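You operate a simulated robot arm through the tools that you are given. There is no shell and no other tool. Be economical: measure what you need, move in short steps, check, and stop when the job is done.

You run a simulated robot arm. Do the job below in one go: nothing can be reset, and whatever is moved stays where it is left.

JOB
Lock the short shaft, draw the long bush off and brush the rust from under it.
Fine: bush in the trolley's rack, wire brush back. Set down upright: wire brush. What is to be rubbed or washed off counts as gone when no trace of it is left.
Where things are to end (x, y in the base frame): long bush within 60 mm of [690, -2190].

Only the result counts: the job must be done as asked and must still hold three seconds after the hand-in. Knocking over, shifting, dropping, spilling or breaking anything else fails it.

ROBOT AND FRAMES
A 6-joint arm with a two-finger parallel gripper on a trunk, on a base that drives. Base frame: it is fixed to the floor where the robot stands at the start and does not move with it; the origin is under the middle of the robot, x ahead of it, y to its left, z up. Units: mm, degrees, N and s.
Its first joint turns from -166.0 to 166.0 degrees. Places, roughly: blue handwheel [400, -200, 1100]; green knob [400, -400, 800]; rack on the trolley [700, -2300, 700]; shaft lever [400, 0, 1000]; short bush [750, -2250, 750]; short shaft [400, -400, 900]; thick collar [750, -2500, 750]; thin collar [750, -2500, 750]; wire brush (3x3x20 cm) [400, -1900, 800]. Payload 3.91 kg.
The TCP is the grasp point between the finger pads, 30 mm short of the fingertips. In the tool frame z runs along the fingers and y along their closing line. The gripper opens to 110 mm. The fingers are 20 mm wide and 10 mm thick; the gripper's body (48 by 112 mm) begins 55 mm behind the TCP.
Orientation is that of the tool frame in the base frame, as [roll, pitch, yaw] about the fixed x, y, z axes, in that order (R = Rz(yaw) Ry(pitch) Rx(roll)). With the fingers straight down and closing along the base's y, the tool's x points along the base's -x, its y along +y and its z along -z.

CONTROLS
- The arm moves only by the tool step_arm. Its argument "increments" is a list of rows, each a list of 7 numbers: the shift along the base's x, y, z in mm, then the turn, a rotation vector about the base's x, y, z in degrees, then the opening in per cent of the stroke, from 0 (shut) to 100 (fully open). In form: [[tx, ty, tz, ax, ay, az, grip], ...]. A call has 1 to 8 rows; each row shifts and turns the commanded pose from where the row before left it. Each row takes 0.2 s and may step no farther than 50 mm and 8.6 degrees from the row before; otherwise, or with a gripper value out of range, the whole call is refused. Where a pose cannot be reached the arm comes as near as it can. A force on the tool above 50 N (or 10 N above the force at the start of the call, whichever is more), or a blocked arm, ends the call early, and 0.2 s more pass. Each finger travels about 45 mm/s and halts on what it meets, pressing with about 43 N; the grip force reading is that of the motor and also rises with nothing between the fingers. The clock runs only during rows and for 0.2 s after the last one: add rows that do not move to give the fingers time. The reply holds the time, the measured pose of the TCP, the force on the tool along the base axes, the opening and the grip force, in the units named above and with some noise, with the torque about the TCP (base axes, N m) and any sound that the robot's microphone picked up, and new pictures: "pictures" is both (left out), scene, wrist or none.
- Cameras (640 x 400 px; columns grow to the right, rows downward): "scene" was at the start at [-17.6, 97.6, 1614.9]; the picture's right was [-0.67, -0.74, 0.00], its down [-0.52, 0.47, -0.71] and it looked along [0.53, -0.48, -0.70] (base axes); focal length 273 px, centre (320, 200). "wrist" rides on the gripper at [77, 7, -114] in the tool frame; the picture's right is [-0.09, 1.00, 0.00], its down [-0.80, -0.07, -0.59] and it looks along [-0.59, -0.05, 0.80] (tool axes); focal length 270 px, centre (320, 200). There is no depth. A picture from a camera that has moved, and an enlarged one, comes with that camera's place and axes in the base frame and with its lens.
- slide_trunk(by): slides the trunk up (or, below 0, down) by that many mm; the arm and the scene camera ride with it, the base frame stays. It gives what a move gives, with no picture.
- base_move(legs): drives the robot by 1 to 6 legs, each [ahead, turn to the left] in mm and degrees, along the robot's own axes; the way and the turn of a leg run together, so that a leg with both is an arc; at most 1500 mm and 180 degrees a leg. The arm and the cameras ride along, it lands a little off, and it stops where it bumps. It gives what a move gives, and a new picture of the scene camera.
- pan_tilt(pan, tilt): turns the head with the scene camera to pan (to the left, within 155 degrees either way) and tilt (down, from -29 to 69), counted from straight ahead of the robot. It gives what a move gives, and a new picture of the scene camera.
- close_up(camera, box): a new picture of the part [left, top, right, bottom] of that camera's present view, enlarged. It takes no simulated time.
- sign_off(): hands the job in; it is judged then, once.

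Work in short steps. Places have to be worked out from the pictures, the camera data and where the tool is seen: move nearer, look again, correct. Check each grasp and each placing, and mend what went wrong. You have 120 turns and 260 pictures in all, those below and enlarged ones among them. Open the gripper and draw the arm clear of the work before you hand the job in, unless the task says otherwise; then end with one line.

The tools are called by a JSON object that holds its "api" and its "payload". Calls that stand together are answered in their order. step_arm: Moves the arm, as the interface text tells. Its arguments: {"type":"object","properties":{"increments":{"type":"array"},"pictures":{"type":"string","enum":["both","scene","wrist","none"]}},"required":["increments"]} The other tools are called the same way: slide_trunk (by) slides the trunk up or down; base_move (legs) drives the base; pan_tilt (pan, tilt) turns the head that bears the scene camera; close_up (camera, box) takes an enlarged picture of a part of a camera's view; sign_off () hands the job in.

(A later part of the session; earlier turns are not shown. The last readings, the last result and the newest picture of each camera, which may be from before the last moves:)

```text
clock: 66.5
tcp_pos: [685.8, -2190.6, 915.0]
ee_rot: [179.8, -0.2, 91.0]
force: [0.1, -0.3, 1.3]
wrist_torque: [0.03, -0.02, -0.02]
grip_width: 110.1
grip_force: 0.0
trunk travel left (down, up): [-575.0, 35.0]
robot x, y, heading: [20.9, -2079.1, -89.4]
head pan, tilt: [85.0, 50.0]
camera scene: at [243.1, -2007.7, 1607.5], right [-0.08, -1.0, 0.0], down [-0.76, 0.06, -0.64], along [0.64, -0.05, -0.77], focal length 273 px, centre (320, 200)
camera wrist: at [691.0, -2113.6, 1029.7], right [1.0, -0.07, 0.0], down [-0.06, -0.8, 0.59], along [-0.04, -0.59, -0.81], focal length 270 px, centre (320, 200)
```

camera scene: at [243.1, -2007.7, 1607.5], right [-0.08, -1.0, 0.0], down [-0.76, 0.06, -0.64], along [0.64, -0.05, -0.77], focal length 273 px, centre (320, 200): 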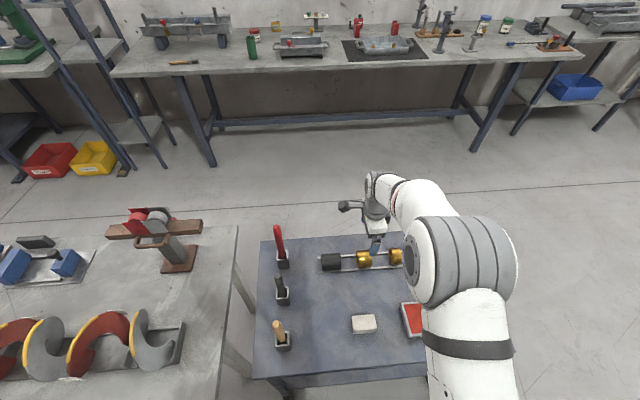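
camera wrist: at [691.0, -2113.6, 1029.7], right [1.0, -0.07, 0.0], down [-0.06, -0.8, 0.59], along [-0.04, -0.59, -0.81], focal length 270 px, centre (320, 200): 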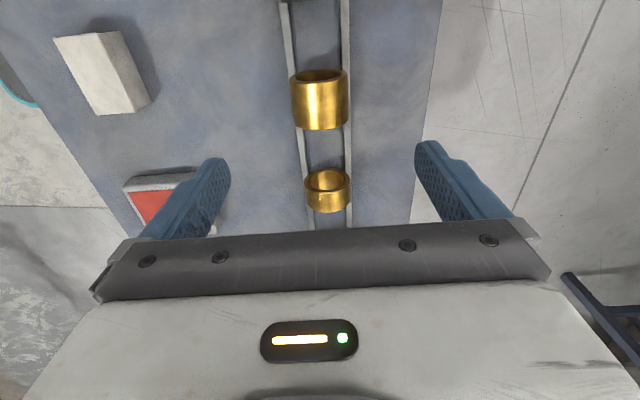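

The long bush sits in the rack. Next the brush: the wooden-handled one at about (444,-1916) best matches the wire brush. I'll move the arm away from the rack toward it and inspect.

{"api": "step_arm", "payload": {"increments": [[-25, 25, 35, 0, 0, 0, 100], [-30, 38, 10, 0, 0, 0, 100], [-30, 38, 10, 0, 0, 0, 100], [-30, 38, 10, 0, 0, 0, 100], [-30, 38, 10, 0, 0, 0, 100], [-30, 38, 10, 0, 0, 0, 100], [-30, 38, 10, 0, 0, 0, 100], [-30, 18, 10, 0, 0, 0, 100]]}}

{"api": "close_up", "payload": {"camera": "wrist", "box": [160, 0, 480, 220]}}

{"api": "close_up", "payload": {"camera": "scene", "box": [250, 215, 330, 365]}}

```text
clock: 68.5
tcp_pos: [465.1, -1962.6, 1005.4]
ee_rot: [-178.6, 0.6, 85.8]
force: [0.2, -0.1, 0.4]
wrist_torque: [0.02, 0.0, -0.01]
grip_width: 109.9
grip_force: 0.1
trunk travel left (down, up): [-575.0, 35.0]
robot x, y, heading: [18.4, -2079.5, -89.4]
head pan, tilt: [85.0, 50.0]
stopped in row 8: the arm was blocked; the commanded pose is now the measured one
camera scene: at [244.7, -2008.2, 1607.3], right [-0.08, -1.0, 0.0], down [-0.76, 0.06, -0.64], along [0.64, -0.05, -0.77], focal length 273 px, centre (320, 200)
camera wrist: at [480.9, -1884.9, 1118.0], right [0.99, -0.16, -0.02], down [-0.12, -0.79, 0.6], along [-0.12, -0.59, -0.8], focal length 270 px, centre (320, 200)
```

scene: 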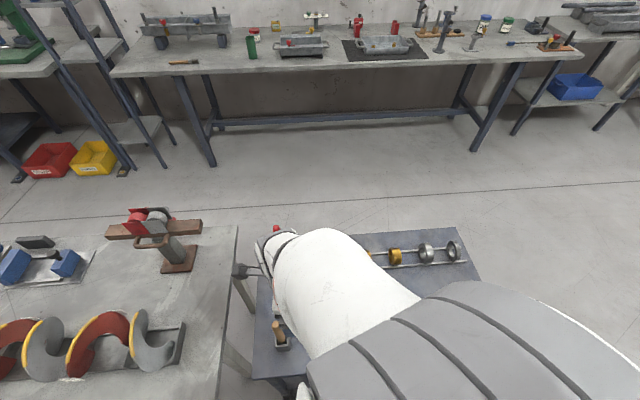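
wrist: 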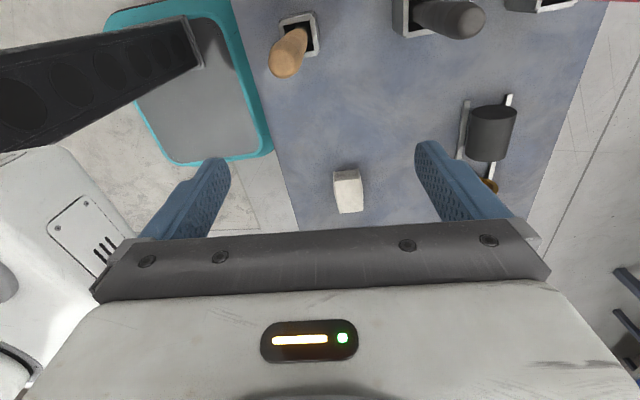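

```text
1.82 times, centred on (320, 110) of wrist
camera zoom: at [480.9, -1884.9, 1118.0], right [0.99, -0.16, -0.02], down [-0.12, -0.79, 0.6], along [-0.12, -0.59, -0.8], focal length 491 px, centre (320, 364)
```

zoom: 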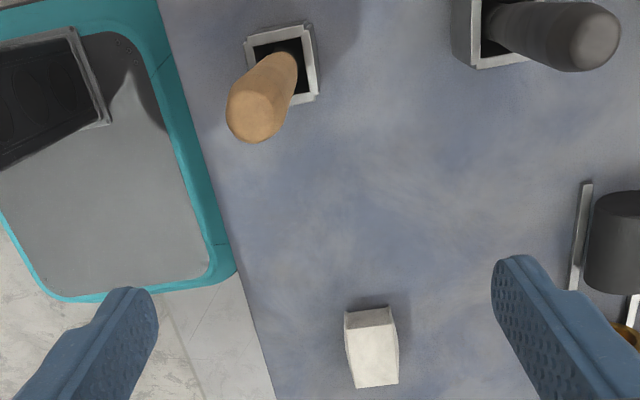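

```text
2.67 times, centred on (290, 290) of scene
camera zoom: at [244.7, -2008.2, 1607.3], right [-0.08, -1.0, 0.0], down [-0.76, 0.06, -0.64], along [0.64, -0.05, -0.77], focal length 728 px, centre (400, -40)
```

zoom: 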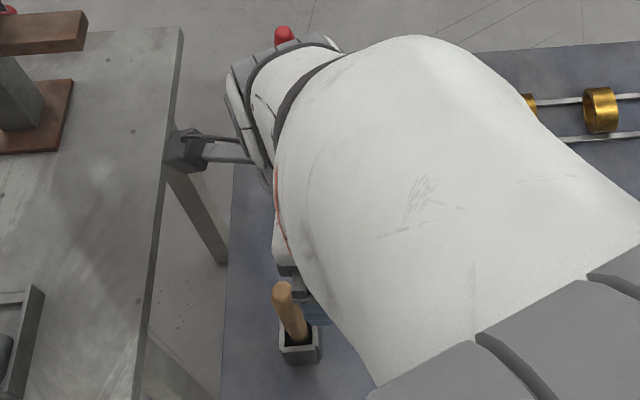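

The wooden brush stands nearly vertical at about (446,-1916) with its top at z≈890. The arm hit a joint limit in this orientation, so I'll rise and turn the tool +90° (closing along y) while moving over the brush.

{"api": "step_arm", "payload": {"increments": [[0, 0, 20, 0, 0, 8.5, 100], [0, 0, 0, 0, 0, 8.5, 100], [-2, 5, 0, 0, 0, 8.5, 100], [-2, 5, 0, 0, 0, 8.5, 100], [-2, 5, 0, 0, 0, 8.5, 100], [-3, 10, 0, 0, 0, 8.5, 100], [-3, 10, 0, 0, 0, 8.5, 100], [-3, 10, 0, 0, 0, 8.5, 100]], "pictures": "none"}}

{"api": "step_arm", "payload": {"increments": [[-2, 0, 0, 0, 0, 8.5, 100], [0, 0, 0, -1.4, 0.6, 8.5, 100], [0, 0, 0, 0, 0, 8.5, 100], [0, 0, 0, 0, 0, 1.5, 100]]}}

```text
clock: 70.5
tcp_pos: [470.7, -1964.5, 1025.0]
ee_rot: [-178.5, 0.6, 147.8]
force: [0.0, 0.2, -0.1]
wrist_torque: [0.01, 0.02, 0.01]
grip_width: 110.2
grip_force: 0.1
trunk travel left (down, up): [-575.0, 35.0]
robot x, y, heading: [20.5, -2084.3, -89.2]
head pan, tilt: [85.0, 50.0]
stopped in row 8: the arm was blocked; the commanded pose is now the measured one
```

```text
clock: 71.5
tcp_pos: [471.5, -1969.3, 1024.9]
ee_rot: [-177.1, 0.5, 174.2]
force: [0.3, 0.2, 0.9]
wrist_torque: [-0.02, -0.03, 0.02]
grip_width: 110.3
grip_force: 0.1
trunk travel left (down, up): [-575.0, 35.0]
robot x, y, heading: [22.0, -2080.0, -89.5]
head pan, tilt: [85.0, 50.0]
camera scene: at [243.7, -2007.8, 1607.4], right [-0.08, -1.0, 0.0], down [-0.76, 0.06, -0.64], along [0.64, -0.05, -0.77], focal length 273 px, centre (320, 200)
camera wrist: at [395.5, -1948.8, 1137.9], right [0.19, 0.98, -0.05], down [0.79, -0.12, 0.6], along [0.59, -0.15, -0.79], focal length 270 px, centre (320, 200)
```

scene: 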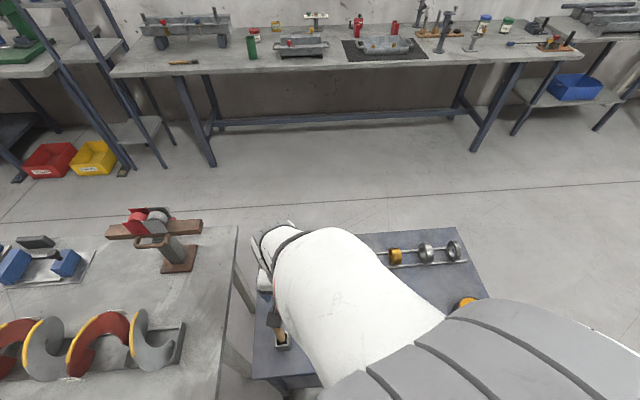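
wrist: 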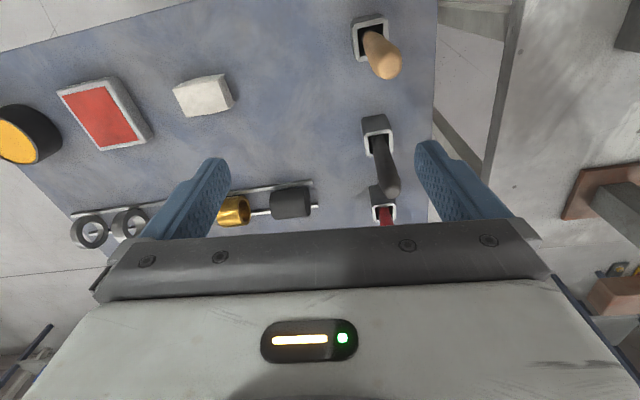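

The arm is limited in +y from this base spot. I'll level the tool, raise it, and back the base up ~230 mm so the brush comes ahead of the robot.

{"api": "step_arm", "payload": {"increments": [[0, -5, 25, 2.9, 0.2, 3, 100], [0, -5, 25, 0, 0, 3, 100]], "pictures": "none"}}

{"api": "base_move", "payload": {"legs": [[-240, 0]]}}

```text
clock: 72.1
tcp_pos: [467.7, -1972.6, 1075.4]
ee_rot: [-180.0, 0.1, -179.0]
force: [-1.4, 0.5, 0.0]
wrist_torque: [-0.02, -0.04, 0.02]
grip_width: 110.0
grip_force: 0.0
trunk travel left (down, up): [-575.0, 35.0]
robot x, y, heading: [18.2, -2082.2, -89.5]
head pan, tilt: [85.0, 50.0]
```

```text
clock: 73.9
tcp_pos: [464.8, -1732.7, 1074.9]
ee_rot: [-179.9, 0.2, -179.1]
force: [-0.3, 0.1, -1.0]
wrist_torque: [-0.02, -0.01, 0.01]
grip_width: 110.2
grip_force: 0.0
trunk travel left (down, up): [-575.0, 35.0]
robot x, y, heading: [15.5, -1839.6, -89.3]
head pan, tilt: [85.0, 50.0]
camera scene: at [241.1, -1767.6, 1607.4], right [-0.08, -1.0, 0.0], down [-0.76, 0.06, -0.64], along [0.64, -0.05, -0.77], focal length 273 px, centre (320, 200)
```

scene: 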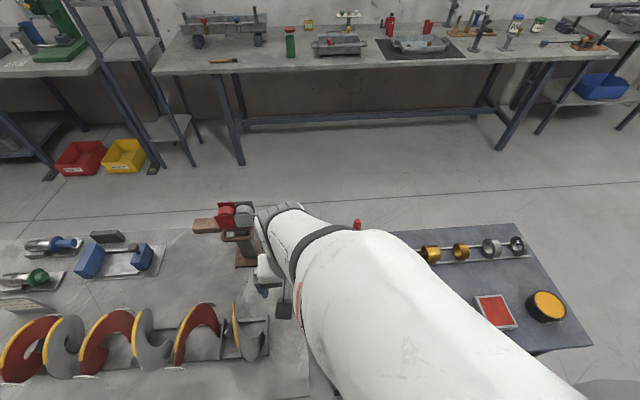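

Now move the tool over the brush at (446,-1916), staying high, and look.

{"api": "step_arm", "payload": {"increments": [[-2, -45, 0, 0, 0, 0, 100], [-5, -45, 0, 0, 0, 0, 100], [-5, -45, 0, 0, 0, 0, 100], [-6, -46, 0, 0, 0, 0, 100]]}}

{"api": "close_up", "payload": {"camera": "wrist", "box": [200, 0, 440, 200]}}

```text
clock: 74.9
tcp_pos: [446.1, -1916.9, 1074.3]
ee_rot: [180.0, 0.1, -179.1]
force: [0.4, 0.6, 0.3]
wrist_torque: [0.02, 0.0, 0.01]
grip_width: 110.0
grip_force: 0.1
trunk travel left (down, up): [-575.0, 35.0]
robot x, y, heading: [15.4, -1840.4, -89.1]
head pan, tilt: [85.0, 50.0]
camera scene: at [240.9, -1769.8, 1607.5], right [-0.08, -1.0, 0.0], down [-0.76, 0.06, -0.64], along [0.64, -0.05, -0.77], focal length 273 px, centre (320, 200)
camera wrist: at [368.8, -1910.5, 1188.8], right [0.07, 1.0, 0.0], down [0.8, -0.06, 0.6], along [0.6, -0.04, -0.8], focal length 270 px, centre (320, 200)
```

scene: 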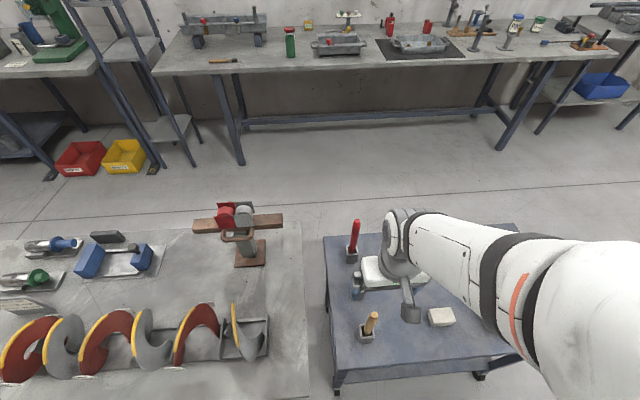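
wrist: 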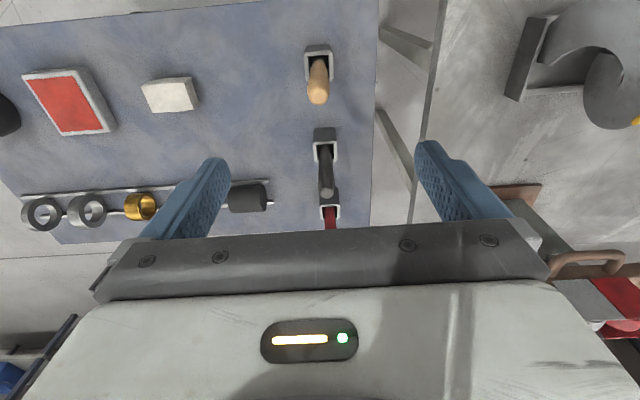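

```text
2.00 times, centred on (320, 100) of wrist
camera zoom: at [368.8, -1910.5, 1188.8], right [0.07, 1.0, 0.0], down [0.8, -0.06, 0.6], along [0.6, -0.04, -0.8], focal length 541 px, centre (320, 400)
```

zoom: 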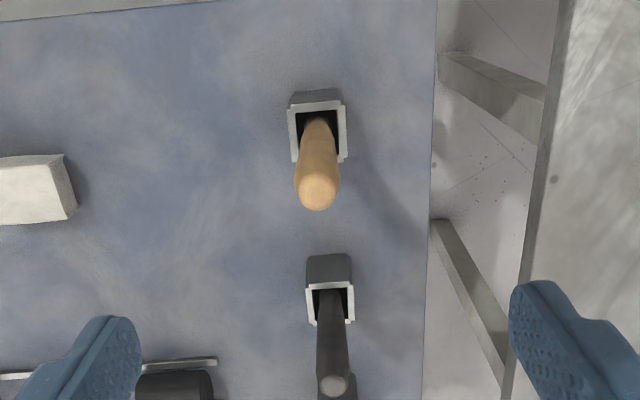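

The handle is at about (449,-1916.5), Ø≈21, top z≈890. I'll descend to TCP z≈850 with the fingers partly open.

{"api": "step_arm", "payload": {"increments": [[3, 0.5, -45, 0, 0, 0, 70], [0, 0, -45, 0, 0, 0, 60], [0, 0, -45, 0, 0, 0, 60], [0, 0, -30, 0, 0, 0, 60], [0, 0, 0, 0, 0, 0, 60]]}}

{"api": "close_up", "payload": {"camera": "scene", "box": [330, 210, 450, 370]}}

```text
clock: 76.1
tcp_pos: [449.3, -1914.9, 909.8]
ee_rot: [180.0, 0.2, -179.0]
force: [0.2, 0.1, 1.1]
wrist_torque: [0.02, -0.01, -0.03]
grip_width: 65.9
grip_force: 0.1
trunk travel left (down, up): [-575.0, 35.0]
robot x, y, heading: [18.9, -1839.6, -89.6]
head pan, tilt: [85.0, 50.0]
camera scene: at [240.9, -1768.9, 1607.5], right [-0.08, -1.0, 0.0], down [-0.76, 0.06, -0.64], along [0.64, -0.05, -0.77], focal length 273 px, centre (320, 200)
camera wrist: at [372.2, -1908.2, 1024.5], right [0.07, 1.0, 0.0], down [0.8, -0.06, 0.6], along [0.6, -0.04, -0.8], focal length 270 px, centre (320, 200)
```

scene: 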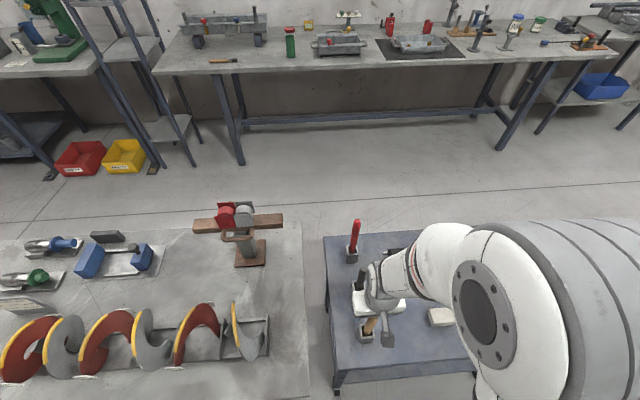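
wrist: 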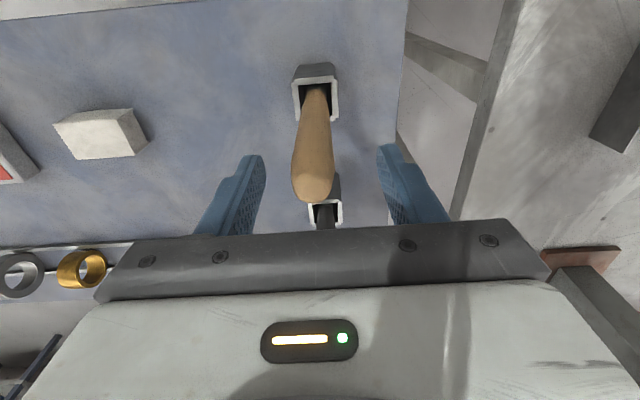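

```text
2.50 times, centred on (390, 290) of scene
camera zoom: at [240.9, -1768.9, 1607.5], right [-0.08, -1.0, 0.0], down [-0.76, 0.06, -0.64], along [0.64, -0.05, -0.77], focal length 682 px, centre (145, -25)
```

zoom: 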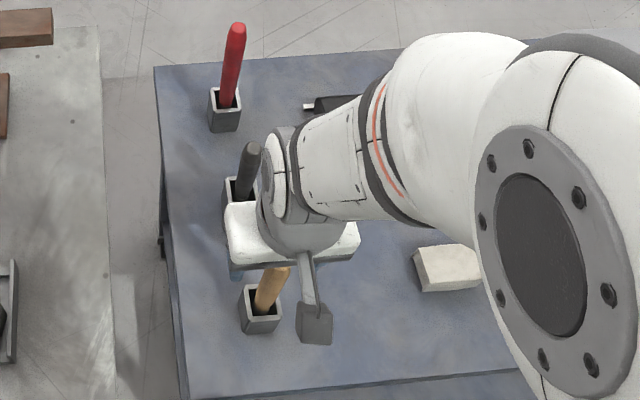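

The handle top is at about z≈911, x≈446, y≈-1917.5. I'll lower to TCP z≈868 and close.

{"api": "step_arm", "payload": {"increments": [[-2, -2, -20, 0, 0, 0, 60], [0, 0, -21, 0, 0, 0, 60], [0, 0, 0, 0, 0, 0, 30], [0, 0, 0, 0, 0, 0, 0], [0, 0, 0, 0, 0, 0, 0], [0, 0, 0, 0, 0, 0, 0]], "pictures": "wrist"}}

```text
clock: 77.5
tcp_pos: [447.4, -1915.5, 869.0]
ee_rot: [179.9, 0.3, -179.0]
force: [0.1, 0.1, -0.3]
wrist_torque: [0.0, 0.0, -0.03]
grip_width: 22.4
grip_force: 43.0
trunk travel left (down, up): [-575.0, 35.0]
robot x, y, heading: [14.5, -1841.9, -89.5]
head pan, tilt: [85.0, 50.0]
camera wrist: at [370.4, -1910.4, 983.2], right [0.07, 1.0, 0.0], down [0.8, -0.06, 0.6], along [0.6, -0.04, -0.8], focal length 270 px, centre (320, 200)
```

wrist: 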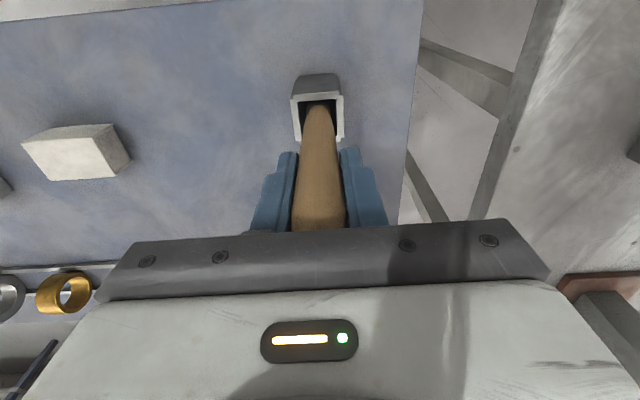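

Gripped at 22.4 mm, and I note the return pose (447,-1915.5,869). Now lift straight up.

{"api": "step_arm", "payload": {"increments": [[0, 0, 15, 0, 0, 0, 0], [0, 0, 30, 0, 0, 0, 0], [0, 0, 40, 0, 0, 0, 0], [0, 0, 40, 0, 0, 0, 0], [0, 0, 40, 0, 0, 0, 0], [0, 0, 40, 0, 0, 0, 0]]}}

{"api": "close_up", "payload": {"camera": "scene", "box": [330, 210, 450, 370]}}

{"api": "close_up", "payload": {"camera": "wrist", "box": [220, 0, 420, 240]}}

```text
clock: 78.9
tcp_pos: [447.5, -1915.3, 1075.0]
ee_rot: [180.0, 0.1, -179.0]
force: [-0.3, -0.4, -0.5]
wrist_torque: [0.0, 0.01, 0.01]
grip_width: 22.5
grip_force: 42.8
trunk travel left (down, up): [-575.0, 35.0]
robot x, y, heading: [20.3, -1842.7, -89.3]
head pan, tilt: [85.0, 50.0]
camera scene: at [240.4, -1768.8, 1607.5], right [-0.08, -1.0, 0.0], down [-0.76, 0.06, -0.64], along [0.64, -0.05, -0.77], focal length 273 px, centre (320, 200)
camera wrist: at [370.4, -1910.4, 1189.2], right [0.07, 1.0, 0.0], down [0.8, -0.06, 0.6], along [0.6, -0.04, -0.8], focal length 270 px, centre (320, 200)
```

scene: 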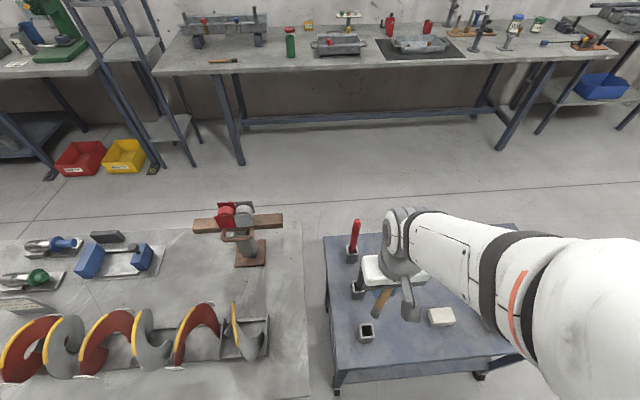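
wrist: 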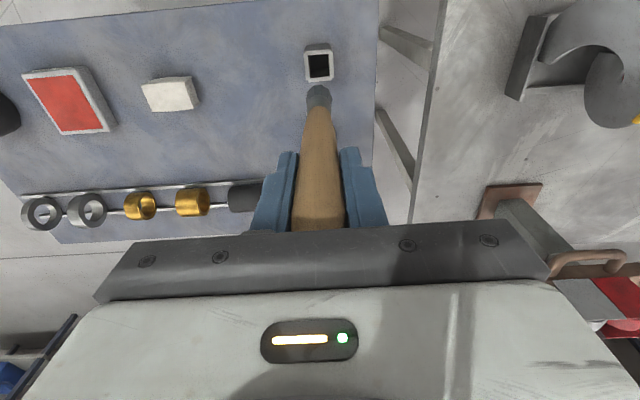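

```text
2.50 times, centred on (390, 290) of scene
camera zoom: at [240.4, -1768.8, 1607.5], right [-0.08, -1.0, 0.0], down [-0.76, 0.06, -0.64], along [0.64, -0.05, -0.77], focal length 682 px, centre (145, -25)
```

zoom: 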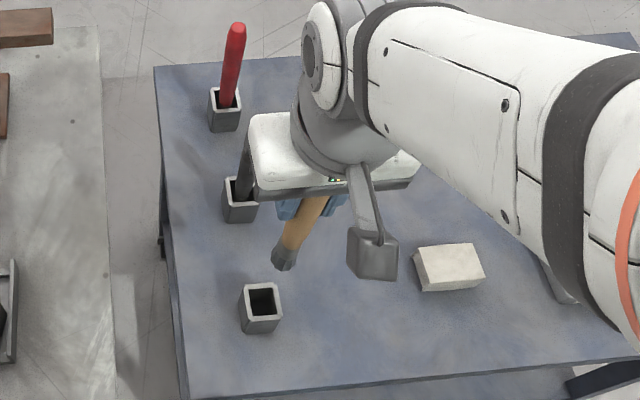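

```text
1.67 times, centred on (320, 120) of wrist
camera zoom: at [370.4, -1910.4, 1189.2], right [0.07, 1.0, 0.0], down [0.8, -0.06, 0.6], along [0.6, -0.04, -0.8], focal length 450 px, centre (320, 333)
```

zoom: 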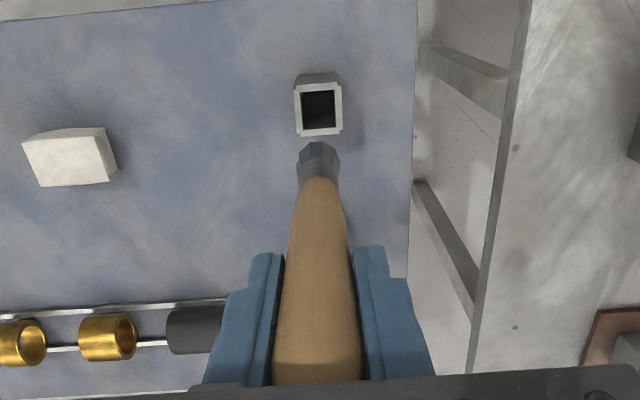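

The grey wire tip is visible, ~158 mm below the TCP. I'll raise it well above the bench items and back the base up to the shaft.

{"api": "step_arm", "payload": {"increments": [[0, 0, 45, 0, 0, 0, 0], [0, 0, 45, 0, 0, 0, 0], [0, 0, 45, 0, 0, 0, 0], [0, 0, 45, 0, 0, 0, 0]], "pictures": "none"}}

{"api": "base_move", "payload": {"legs": [[-1250, 0]]}}

```text
clock: 79.9
tcp_pos: [448.7, -1915.6, 1255.8]
ee_rot: [180.0, 0.1, -179.0]
force: [-0.7, -0.2, -1.0]
wrist_torque: [0.0, 0.02, 0.0]
grip_width: 22.6
grip_force: 43.5
trunk travel left (down, up): [-575.0, 35.0]
robot x, y, heading: [18.7, -1838.7, -89.2]
head pan, tilt: [85.0, 50.0]
```

```text
clock: 86.2
tcp_pos: [436.0, -665.9, 1255.3]
ee_rot: [-179.9, 0.2, -179.0]
force: [0.8, 0.0, -1.1]
wrist_torque: [-0.02, 0.0, 0.02]
grip_width: 22.5
grip_force: 43.1
trunk travel left (down, up): [-575.0, 35.0]
robot x, y, heading: [3.4, -589.0, -89.6]
head pan, tilt: [85.0, 50.0]
camera scene: at [228.7, -518.4, 1607.4], right [-0.08, -1.0, 0.0], down [-0.76, 0.06, -0.64], along [0.64, -0.05, -0.77], focal length 273 px, centre (320, 200)
```

scene: 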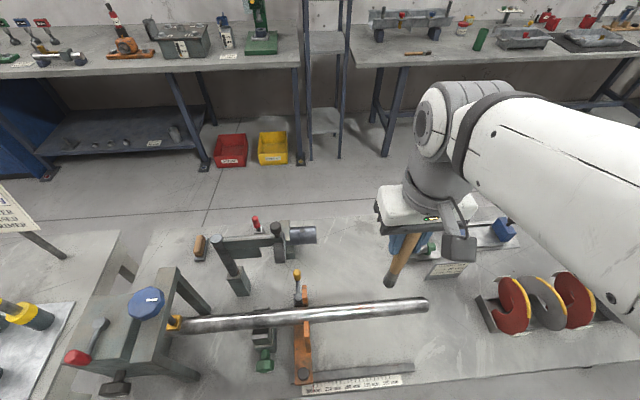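

{"api": "close_up", "payload": {"camera": "scene", "box": [300, 270, 440, 350]}}

{"api": "close_up", "payload": {"camera": "wrist", "box": [160, 0, 480, 220]}}

```text
4.57 times, centred on (370, 310) of scene
camera zoom: at [228.7, -518.4, 1607.4], right [-0.08, -1.0, 0.0], down [-0.76, 0.06, -0.64], along [0.64, -0.05, -0.77], focal length 1248 px, centre (91, -303)
```

zoom: 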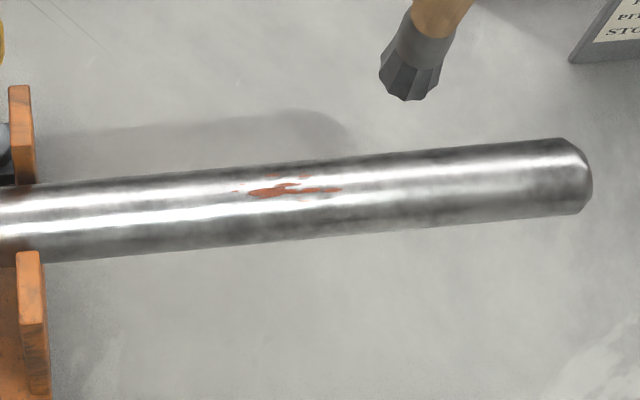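

```text
1.82 times, centred on (320, 110) of wrist
camera zoom: at [359.1, -660.1, 1368.5], right [0.07, 1.0, 0.0], down [0.8, -0.06, 0.6], along [0.6, -0.04, -0.8], focal length 491 px, centre (320, 364)
```

zoom: 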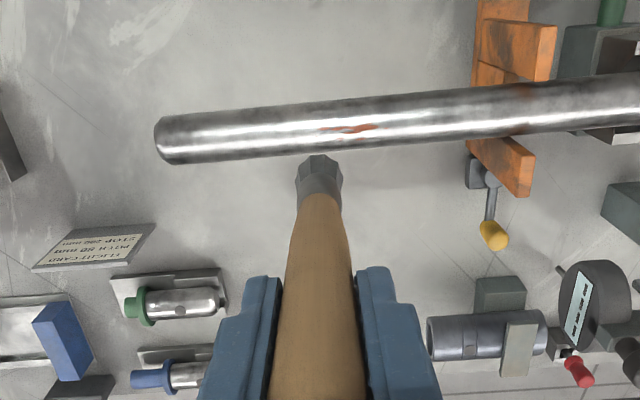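

Rust is on top of the shaft, x≈449, y≈-612…-672. I'll bring the brush above it and come down toward contact (expected TCP z≈1085–1090).

{"api": "step_arm", "payload": {"increments": [[9, 12, -45, 0, 0, 0, 0], [9, 12, -45, 0, 0, 0, 0], [0, 0, -40, 0, 0, 0, 0], [0, 0, -8, 0, 0, 0, 0]]}}

{"api": "close_up", "payload": {"camera": "scene", "box": [300, 260, 440, 350]}}

{"api": "close_up", "payload": {"camera": "wrist", "box": [220, 20, 420, 220]}}

```text
clock: 87.2
tcp_pos: [452.8, -641.8, 1117.3]
ee_rot: [-180.0, 0.2, -179.2]
force: [0.0, -0.4, -1.1]
wrist_torque: [0.0, 0.01, 0.0]
grip_width: 22.6
grip_force: 43.5
trunk travel left (down, up): [-575.0, 35.0]
robot x, y, heading: [3.5, -591.6, -89.3]
head pan, tilt: [85.0, 50.0]
camera scene: at [228.7, -518.7, 1607.5], right [-0.08, -1.0, 0.0], down [-0.76, 0.06, -0.64], along [0.64, -0.05, -0.77], focal length 273 px, centre (320, 200)
camera wrist: at [376.8, -636.5, 1230.2], right [0.07, 1.0, 0.0], down [0.8, -0.06, 0.6], along [0.6, -0.04, -0.8], focal length 270 px, centre (320, 200)
```

scene: 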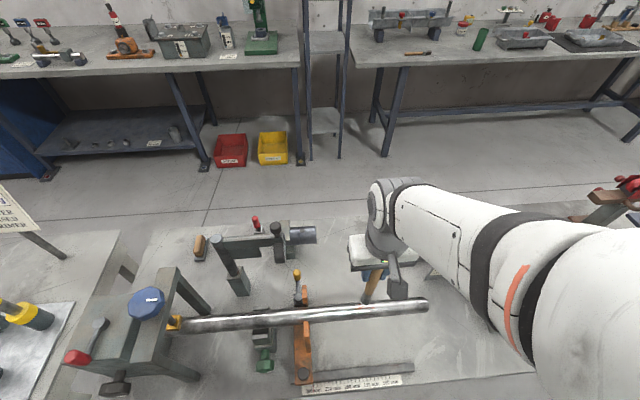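
wrist: 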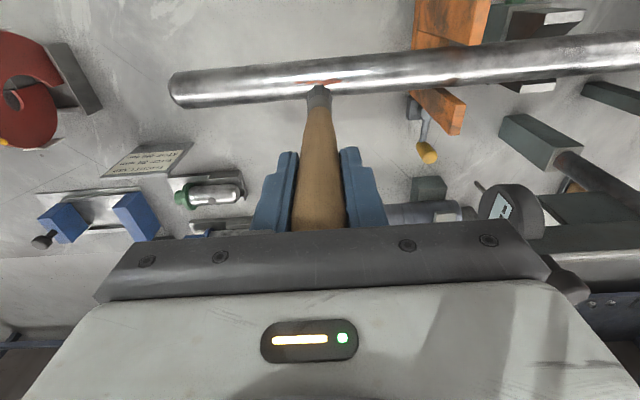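

```text
4.44 times, centred on (370, 305) of scene
camera zoom: at [228.7, -518.7, 1607.5], right [-0.08, -1.0, 0.0], down [-0.76, 0.06, -0.64], along [0.64, -0.05, -0.77], focal length 1213 px, centre (98, -267)
```

zoom: 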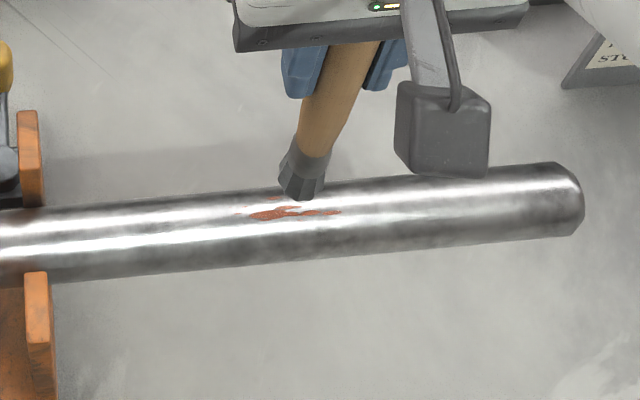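

```text
2.00 times, centred on (320, 120) of wrist
camera zoom: at [376.8, -636.5, 1230.2], right [0.07, 1.0, 0.0], down [0.8, -0.06, 0.6], along [0.6, -0.04, -0.8], focal length 541 px, centre (320, 360)
```

zoom: 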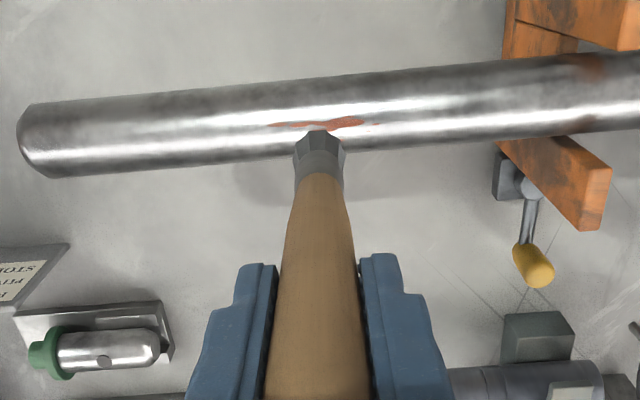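

The tip is close above the rust. I'll descend by small steps until contact.

{"api": "step_arm", "payload": {"increments": [[0, 0, -8, 0, 0, 0, 0], [0, 0, -6, 0, 0, 0, 0], [0, 0, -4, 0, 0, 0, 0], [0, 0, -3, 0, 0, 0, 0]], "pictures": "none"}}

```text
clock: 88.2
tcp_pos: [453.5, -642.9, 1096.3]
ee_rot: [180.0, 0.2, -179.2]
force: [0.3, -0.1, -0.3]
wrist_torque: [-0.02, 0.0, 0.04]
grip_width: 22.6
grip_force: 42.7
trunk travel left (down, up): [-575.0, 35.0]
robot x, y, heading: [2.2, -590.7, -89.3]
head pan, tilt: [85.0, 50.0]
```

{"api": "step_arm", "payload": {"increments": [[0, 0, -3, 0, 0, 0, 0], [0, 0, -3, 0, 0, 0, 0], [0, 0, -2, 0, 0, 0, 0]], "pictures": "wrist"}}

{"api": "close_up", "payload": {"camera": "scene", "box": [300, 260, 440, 350]}}

```text
clock: 89.0
tcp_pos: [454.3, -642.1, 1087.4]
ee_rot: [-180.0, 0.2, -179.2]
force: [-0.5, 0.1, -1.0]
wrist_torque: [0.02, 0.01, 0.0]
grip_width: 22.4
grip_force: 43.1
trunk travel left (down, up): [-575.0, 35.0]
robot x, y, heading: [4.6, -588.8, -89.5]
head pan, tilt: [85.0, 50.0]
camera wrist: at [377.0, -636.5, 1201.6], right [0.07, 1.0, 0.0], down [0.8, -0.06, 0.6], along [0.6, -0.04, -0.8], focal length 270 px, centre (320, 200)
```

wrist: 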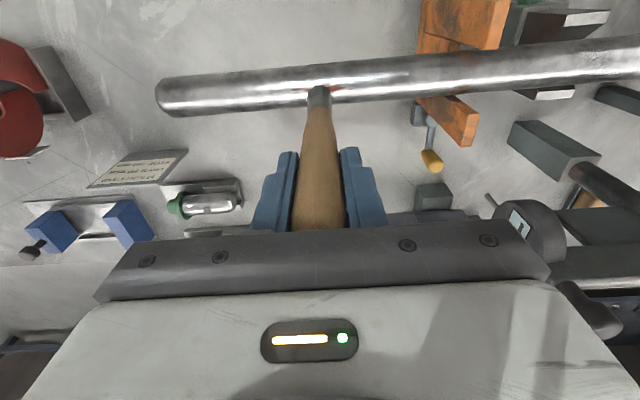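

```text
4.44 times, centred on (370, 305) of scene
camera zoom: at [228.7, -518.8, 1607.4], right [-0.08, -1.0, 0.0], down [-0.76, 0.06, -0.64], along [0.64, -0.05, -0.77], focal length 1213 px, centre (98, -267)
```

zoom: 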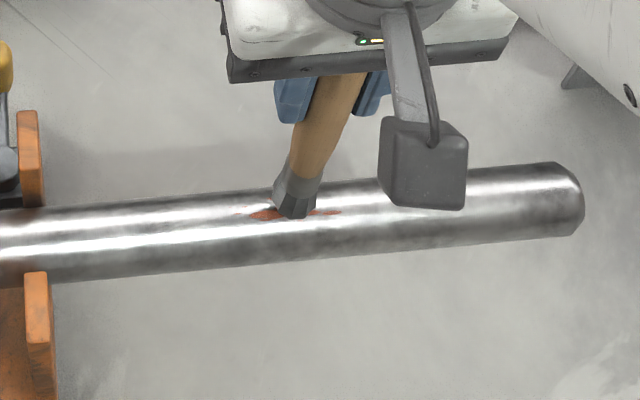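

Very near contact. Continue down.

{"api": "step_arm", "payload": {"increments": [[0, 0, -2, 0, 0, 0, 0], [0, 0, -2, 0, 0, 0, 0], [0, 0, -2, 0, 0, 0, 0]], "pictures": "none"}}

```text
clock: 89.8
tcp_pos: [454.1, -643.4, 1081.8]
ee_rot: [-180.0, 0.2, -179.3]
force: [-0.4, 0.6, -0.9]
wrist_torque: [-0.01, 0.0, 0.0]
grip_width: 22.3
grip_force: 43.6
trunk travel left (down, up): [-575.0, 35.0]
robot x, y, heading: [8.4, -590.6, -89.5]
head pan, tilt: [85.0, 50.0]
```

{"api": "step_arm", "payload": {"increments": [[0, 0, -2, 0, 0, 0, 0], [0, 0, -2, 0, 0, 0, 0], [0, 0, -2, 0, 0, 0, 0]], "pictures": "none"}}

{"api": "close_up", "payload": {"camera": "scene", "box": [320, 270, 400, 330]}}

```text
clock: 90.6
tcp_pos: [453.7, -642.1, 1079.5]
ee_rot: [180.0, 0.7, -179.2]
force: [0.6, 0.3, 28.9]
wrist_torque: [-0.02, 0.14, 0.02]
grip_width: 22.9
grip_force: 43.5
trunk travel left (down, up): [-575.0, 35.0]
robot x, y, heading: [0.4, -590.8, -89.4]
head pan, tilt: [85.0, 50.0]
```

```text
6.67 times, centred on (360, 300) of scene
camera zoom: at [226.3, -518.5, 1608.4], right [-0.08, -1.0, 0.0], down [-0.76, 0.06, -0.64], along [0.64, -0.05, -0.77], focal length 1820 px, centre (53, -467)
```

zoom: 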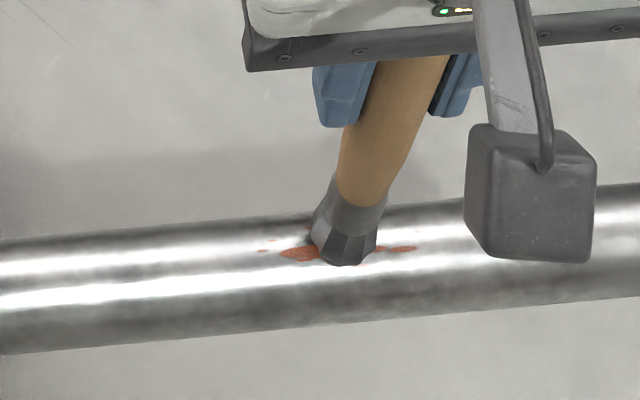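

Contact at TCP z≈1079.5 with 29 N. I'll ease off slightly and make strokes along y.

{"api": "step_arm", "payload": {"increments": [[0, 10, 1.5, 0, 0, 0, 0], [0, 14, 0, 0, 0, 0, 0], [0, 14, 0, 0, 0, 0, 0], [0, -15, 0, 0, 0, 0, 0], [0, -15, 0, 0, 0, 0, 0], [0, -15, 0, 0, 0, 0, 0], [0, -15, 0, 0, 0, 0, 0], [0, -15, 0, 0, 0, 0, 0]], "pictures": "none"}}

{"api": "close_up", "payload": {"camera": "scene", "box": [320, 270, 400, 330]}}

```text
clock: 92.4
tcp_pos: [453.3, -679.6, 1076.5]
ee_rot: [-180.0, 0.2, -179.1]
force: [0.2, 2.6, 6.6]
wrist_torque: [0.18, 0.08, -0.03]
grip_width: 22.5
grip_force: 43.1
trunk travel left (down, up): [-575.0, 35.0]
robot x, y, heading: [5.6, -590.7, -89.8]
head pan, tilt: [85.0, 50.0]
```

```text
6.67 times, centred on (360, 300) of scene
camera zoom: at [228.0, -518.6, 1607.5], right [-0.08, -1.0, 0.0], down [-0.76, 0.06, -0.64], along [0.64, -0.05, -0.77], focal length 1820 px, centre (53, -467)
```

zoom: 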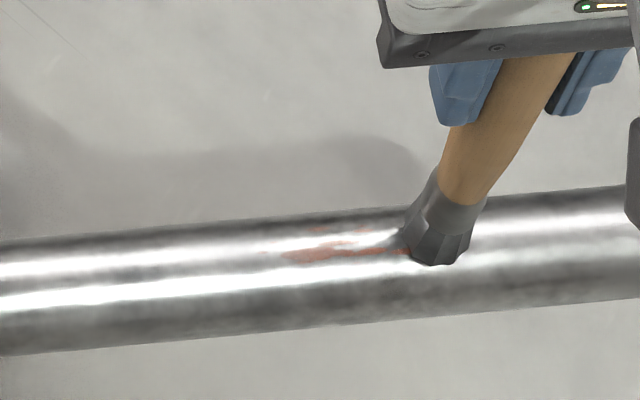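

The rust fades. More strokes follow, with a slight +x shift to cover the far fringe.

{"api": "step_arm", "payload": {"increments": [[0, 18, -0.5, 0, 0, 0, 0], [0, 20, 0, 0, 0, 0, 0], [0, 20, 0, 0, 0, 0, 0], [0, 20, 0, 0, 0, 0, 0], [3, -20, 0, 0, 0, 0, 0], [0, -20, 0, 0, 0, 0, 0], [0, -20, 0, 0, 0, 0, 0], [0, -18, 0, 0, 0, 0, 0]], "pictures": "none"}}

{"api": "step_arm", "payload": {"increments": [[3, 18, -0.5, 0, 0, 0, 0], [0, 20, 0, 0, 0, 0, 0], [0, 20, 0, 0, 0, 0, 0], [0, 20, 0, 0, 0, 0, 0], [0, -20, 0, 0, 0, 0, 0], [0, -20, 0, 0, 0, 0, 0], [0, -20, 0, 0, 0, 0, 0], [0, -20, 0, 0, 0, 0, 0]], "pictures": "none"}}

{"api": "close_up", "payload": {"camera": "scene", "box": [320, 270, 400, 330]}}

```text
clock: 94.2
tcp_pos: [457.9, -680.0, 1076.0]
ee_rot: [-180.0, 0.2, -179.1]
force: [0.1, 0.8, 5.3]
wrist_torque: [0.04, 0.06, 0.02]
grip_width: 22.5
grip_force: 43.5
trunk travel left (down, up): [-575.0, 35.0]
robot x, y, heading: [4.6, -589.7, -89.7]
head pan, tilt: [85.0, 50.0]
```

```text
clock: 96.0
tcp_pos: [460.3, -680.8, 1076.2]
ee_rot: [-180.0, 0.2, -179.3]
force: [-0.2, 1.0, -1.6]
wrist_torque: [0.0, -0.01, 0.01]
grip_width: 22.5
grip_force: 42.8
trunk travel left (down, up): [-575.0, 35.0]
robot x, y, heading: [4.3, -589.9, -89.5]
head pan, tilt: [85.0, 50.0]
```

```text
6.67 times, centred on (360, 300) of scene
camera zoom: at [228.6, -519.1, 1607.5], right [-0.08, -1.0, 0.0], down [-0.76, 0.06, -0.64], along [0.64, -0.05, -0.77], focal length 1820 px, centre (53, -467)
```

zoom: 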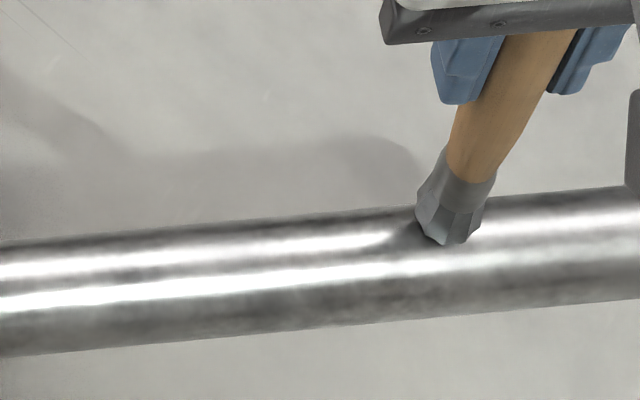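

No rust is visible. I'll make a couple more passes at x≈456 and 450 to remove any faint trace.

{"api": "step_arm", "payload": {"increments": [[-4, 18, -0.5, 0, 0, 0, 0], [0, 20, 0, 0, 0, 0, 0], [0, 20, 0, 0, 0, 0, 0], [0, 20, 0, 0, 0, 0, 0], [-3, -20, 0, 0, 0, 0, 0], [0, -20, 0, 0, 0, 0, 0], [0, -20, 0, 0, 0, 0, 0], [0, -20, 0, 0, 0, 0, 0]], "pictures": "none"}}

{"api": "step_arm", "payload": {"increments": [[-3, 18, 0, 0, 0, 0, 0], [0, 20, 0, 0, 0, 0, 0], [0, 20, 0, 0, 0, 0, 0], [0, 20, 0, 0, 0, 0, 0], [-3, -20, 0, 0, 0, 0, 0], [0, -20, 0, 0, 0, 0, 0], [0, -20, 0, 0, 0, 0, 0], [0, -20, 0, 0, 0, 0, 0]], "pictures": "none"}}

{"api": "step_arm", "payload": {"increments": [[0, 0, 40, 0, 0, 0, 0], [0, -30, 40, 0, 0, 0, 0], [0, -40, 30, 0, 0, 0, 0], [0, -40, 30, 0, 0, 0, 0], [0, -10, 40, 0, 0, 0, 0]]}}

{"api": "close_up", "payload": {"camera": "scene", "box": [310, 270, 410, 340]}}

{"api": "close_up", "payload": {"camera": "wrist", "box": [240, 40, 560, 200]}}

```text
clock: 97.8
tcp_pos: [453.1, -683.3, 1076.2]
ee_rot: [-179.9, 0.3, -179.2]
force: [-0.3, 0.8, 9.1]
wrist_torque: [0.1, 0.03, 0.0]
grip_width: 22.5
grip_force: 42.4
trunk travel left (down, up): [-575.0, 35.0]
robot x, y, heading: [4.0, -590.1, -89.2]
head pan, tilt: [85.0, 50.0]
```

```text
clock: 99.6
tcp_pos: [447.1, -685.2, 1075.6]
ee_rot: [-180.0, 0.2, -179.2]
force: [0.1, 0.4, 5.4]
wrist_torque: [0.06, -0.03, 0.0]
grip_width: 22.4
grip_force: 42.6
trunk travel left (down, up): [-575.0, 35.0]
robot x, y, heading: [4.6, -594.1, -89.7]
head pan, tilt: [85.0, 50.0]
```

```text
clock: 100.8
tcp_pos: [449.4, -805.4, 1257.3]
ee_rot: [-179.9, 0.1, -179.1]
force: [0.1, 0.2, -0.1]
wrist_torque: [0.0, -0.01, 0.03]
grip_width: 22.4
grip_force: 43.2
trunk travel left (down, up): [-575.0, 35.0]
robot x, y, heading: [7.0, -590.1, -89.3]
head pan, tilt: [85.0, 50.0]
camera scene: at [228.2, -518.5, 1607.5], right [-0.08, -1.0, 0.0], down [-0.76, 0.06, -0.64], along [0.64, -0.05, -0.77], focal length 273 px, centre (320, 200)
camera wrist: at [370.4, -800.7, 1370.3], right [0.07, 1.0, 0.0], down [0.8, -0.06, 0.6], along [0.6, -0.04, -0.8], focal length 270 px, centre (320, 200)
```

scene: 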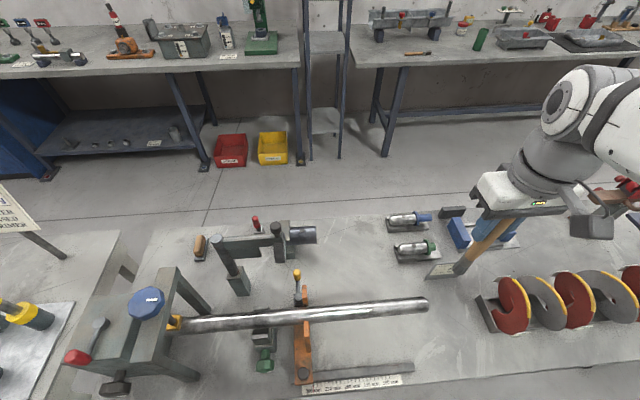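
wrist: 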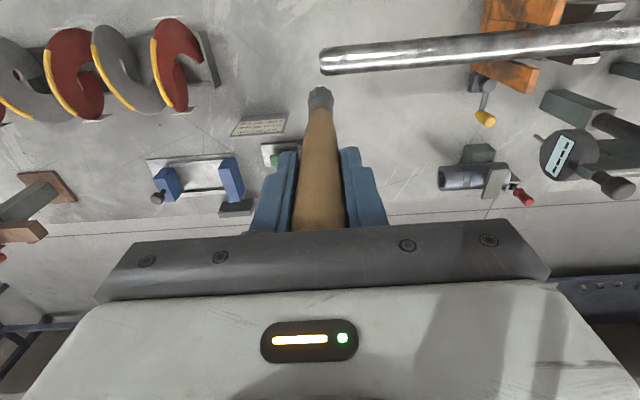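

```text
5.71 times, centred on (360, 305) of scene
camera zoom: at [228.2, -518.5, 1607.5], right [-0.08, -1.0, 0.0], down [-0.76, 0.06, -0.64], along [0.64, -0.05, -0.77], focal length 1560 px, centre (91, -400)
```

zoom: 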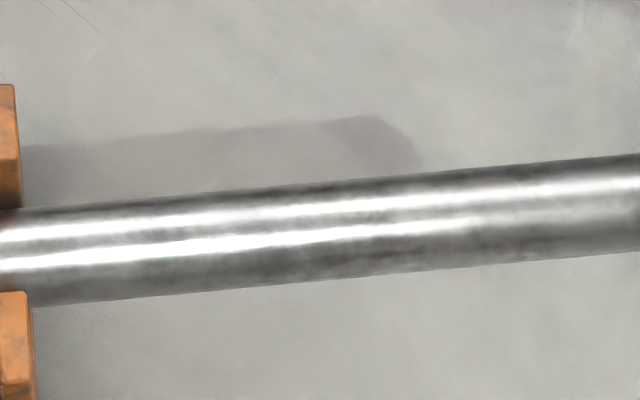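

```text
2.00 times, centred on (400, 120) of wrist
camera zoom: at [370.4, -800.7, 1370.3], right [0.07, 1.0, 0.0], down [0.8, -0.06, 0.6], along [0.6, -0.04, -0.8], focal length 541 px, centre (160, 360)
```

zoom: 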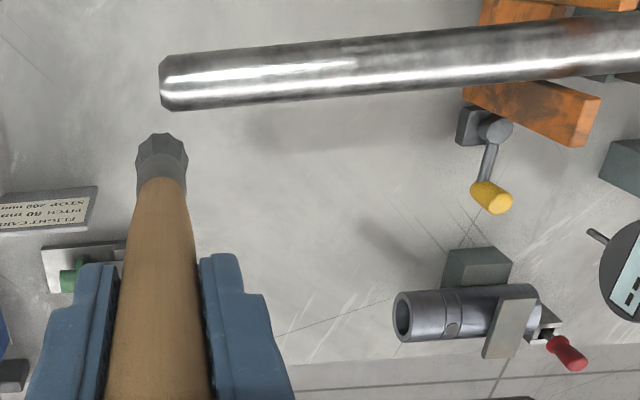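

It looks clean from above. I'll check the far (+x) flank too, turning the tool so the wrist camera views the shaft from that side.

{"api": "step_arm", "payload": {"increments": [[14, 12, 0, 0, 0, -8.5, 0], [14, 12, 0, 0, 0, -8.5, 0], [14, 12, 0, 0, 0, -8.5, 0], [14, 12, 0, 0, 0, -8.5, 0], [14, 12, 0, 0, 0, -8.5, 0], [14, 12, 0, 0, 0, -8.5, 0], [14, 12, 0, 0, 0, -8.5, 0], [14, 12, 0, 0, 0, -8.5, 0]], "pictures": "none"}}

{"api": "step_arm", "payload": {"increments": [[5, 0, -20, 0, 0, -8.5, 0], [5, 0, -20, 0, 0, -8.5, 0], [0, 0, -20, 0, 0, -5, 0]], "pictures": "wrist"}}

{"api": "close_up", "payload": {"camera": "wrist", "box": [180, 0, 340, 180]}}

```text
clock: 102.6
tcp_pos: [560.4, -710.0, 1255.8]
ee_rot: [180.0, 0.2, 112.7]
force: [-0.8, -0.5, -0.7]
wrist_torque: [-0.04, 0.0, 0.03]
grip_width: 22.2
grip_force: 42.4
trunk travel left (down, up): [-575.0, 35.0]
robot x, y, heading: [3.0, -592.5, -89.6]
head pan, tilt: [85.0, 50.0]
```

```text
clock: 103.4
tcp_pos: [568.8, -709.2, 1194.2]
ee_rot: [-180.0, 0.2, 90.6]
force: [-0.3, 0.4, -1.5]
wrist_torque: [0.01, 0.02, -0.03]
grip_width: 22.2
grip_force: 43.1
trunk travel left (down, up): [-575.0, 35.0]
robot x, y, heading: [5.9, -590.6, -89.3]
head pan, tilt: [85.0, 50.0]
camera wrist: at [575.7, -631.8, 1309.1], right [1.0, -0.08, 0.0], down [-0.06, -0.8, 0.6], along [-0.05, -0.6, -0.8], focal length 270 px, centre (320, 200)
```

wrist: 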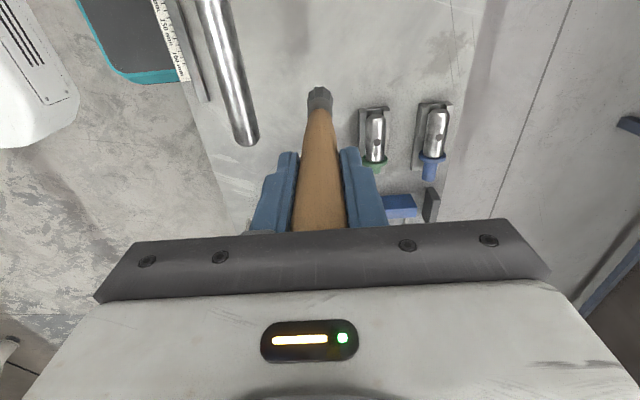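

```text
2.22 times, centred on (260, 90) of wrist
camera zoom: at [575.7, -631.8, 1309.1], right [1.0, -0.08, 0.0], down [-0.06, -0.8, 0.6], along [-0.05, -0.6, -0.8], focal length 601 px, centre (453, 444)
```

zoom: 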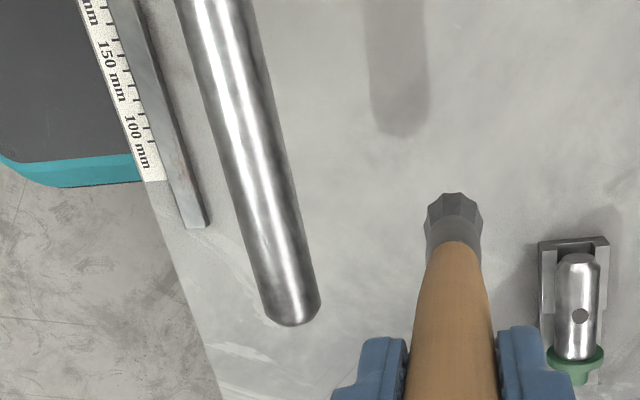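

This shows only y<-635. I'll shift +y to see the whole rust zone.

{"api": "step_arm", "payload": {"increments": [[0, 45, 0, 0, 0, 0, 0], [0, 40, 0, 0, 0, 0, 0]], "pictures": "none"}}

{"api": "close_up", "payload": {"camera": "wrist", "box": [180, 0, 280, 130]}}

```text
clock: 104.0
tcp_pos: [569.8, -623.1, 1196.5]
ee_rot: [179.9, 0.2, 90.8]
force: [-0.5, -0.3, -0.9]
wrist_torque: [-0.01, -0.01, 0.0]
grip_width: 22.4
grip_force: 42.7
trunk travel left (down, up): [-575.0, 35.0]
robot x, y, heading: [7.7, -587.6, -89.5]
head pan, tilt: [85.0, 50.0]
```

```text
3.08 times, centred on (230, 65) of wrist
camera zoom: at [575.8, -545.7, 1309.7], right [1.0, -0.07, 0.0], down [-0.06, -0.8, 0.6], along [-0.04, -0.6, -0.8], focal length 832 px, centre (597, 615)
```

zoom: 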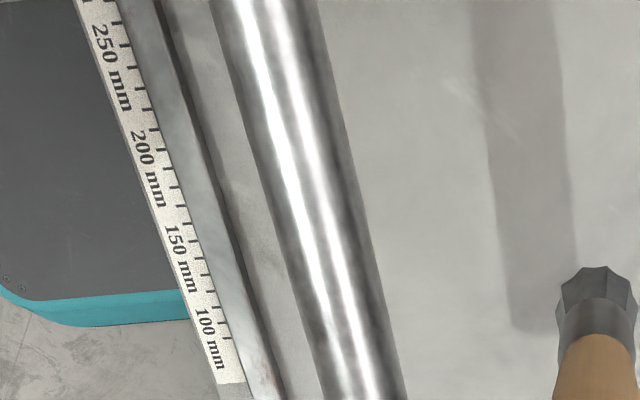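

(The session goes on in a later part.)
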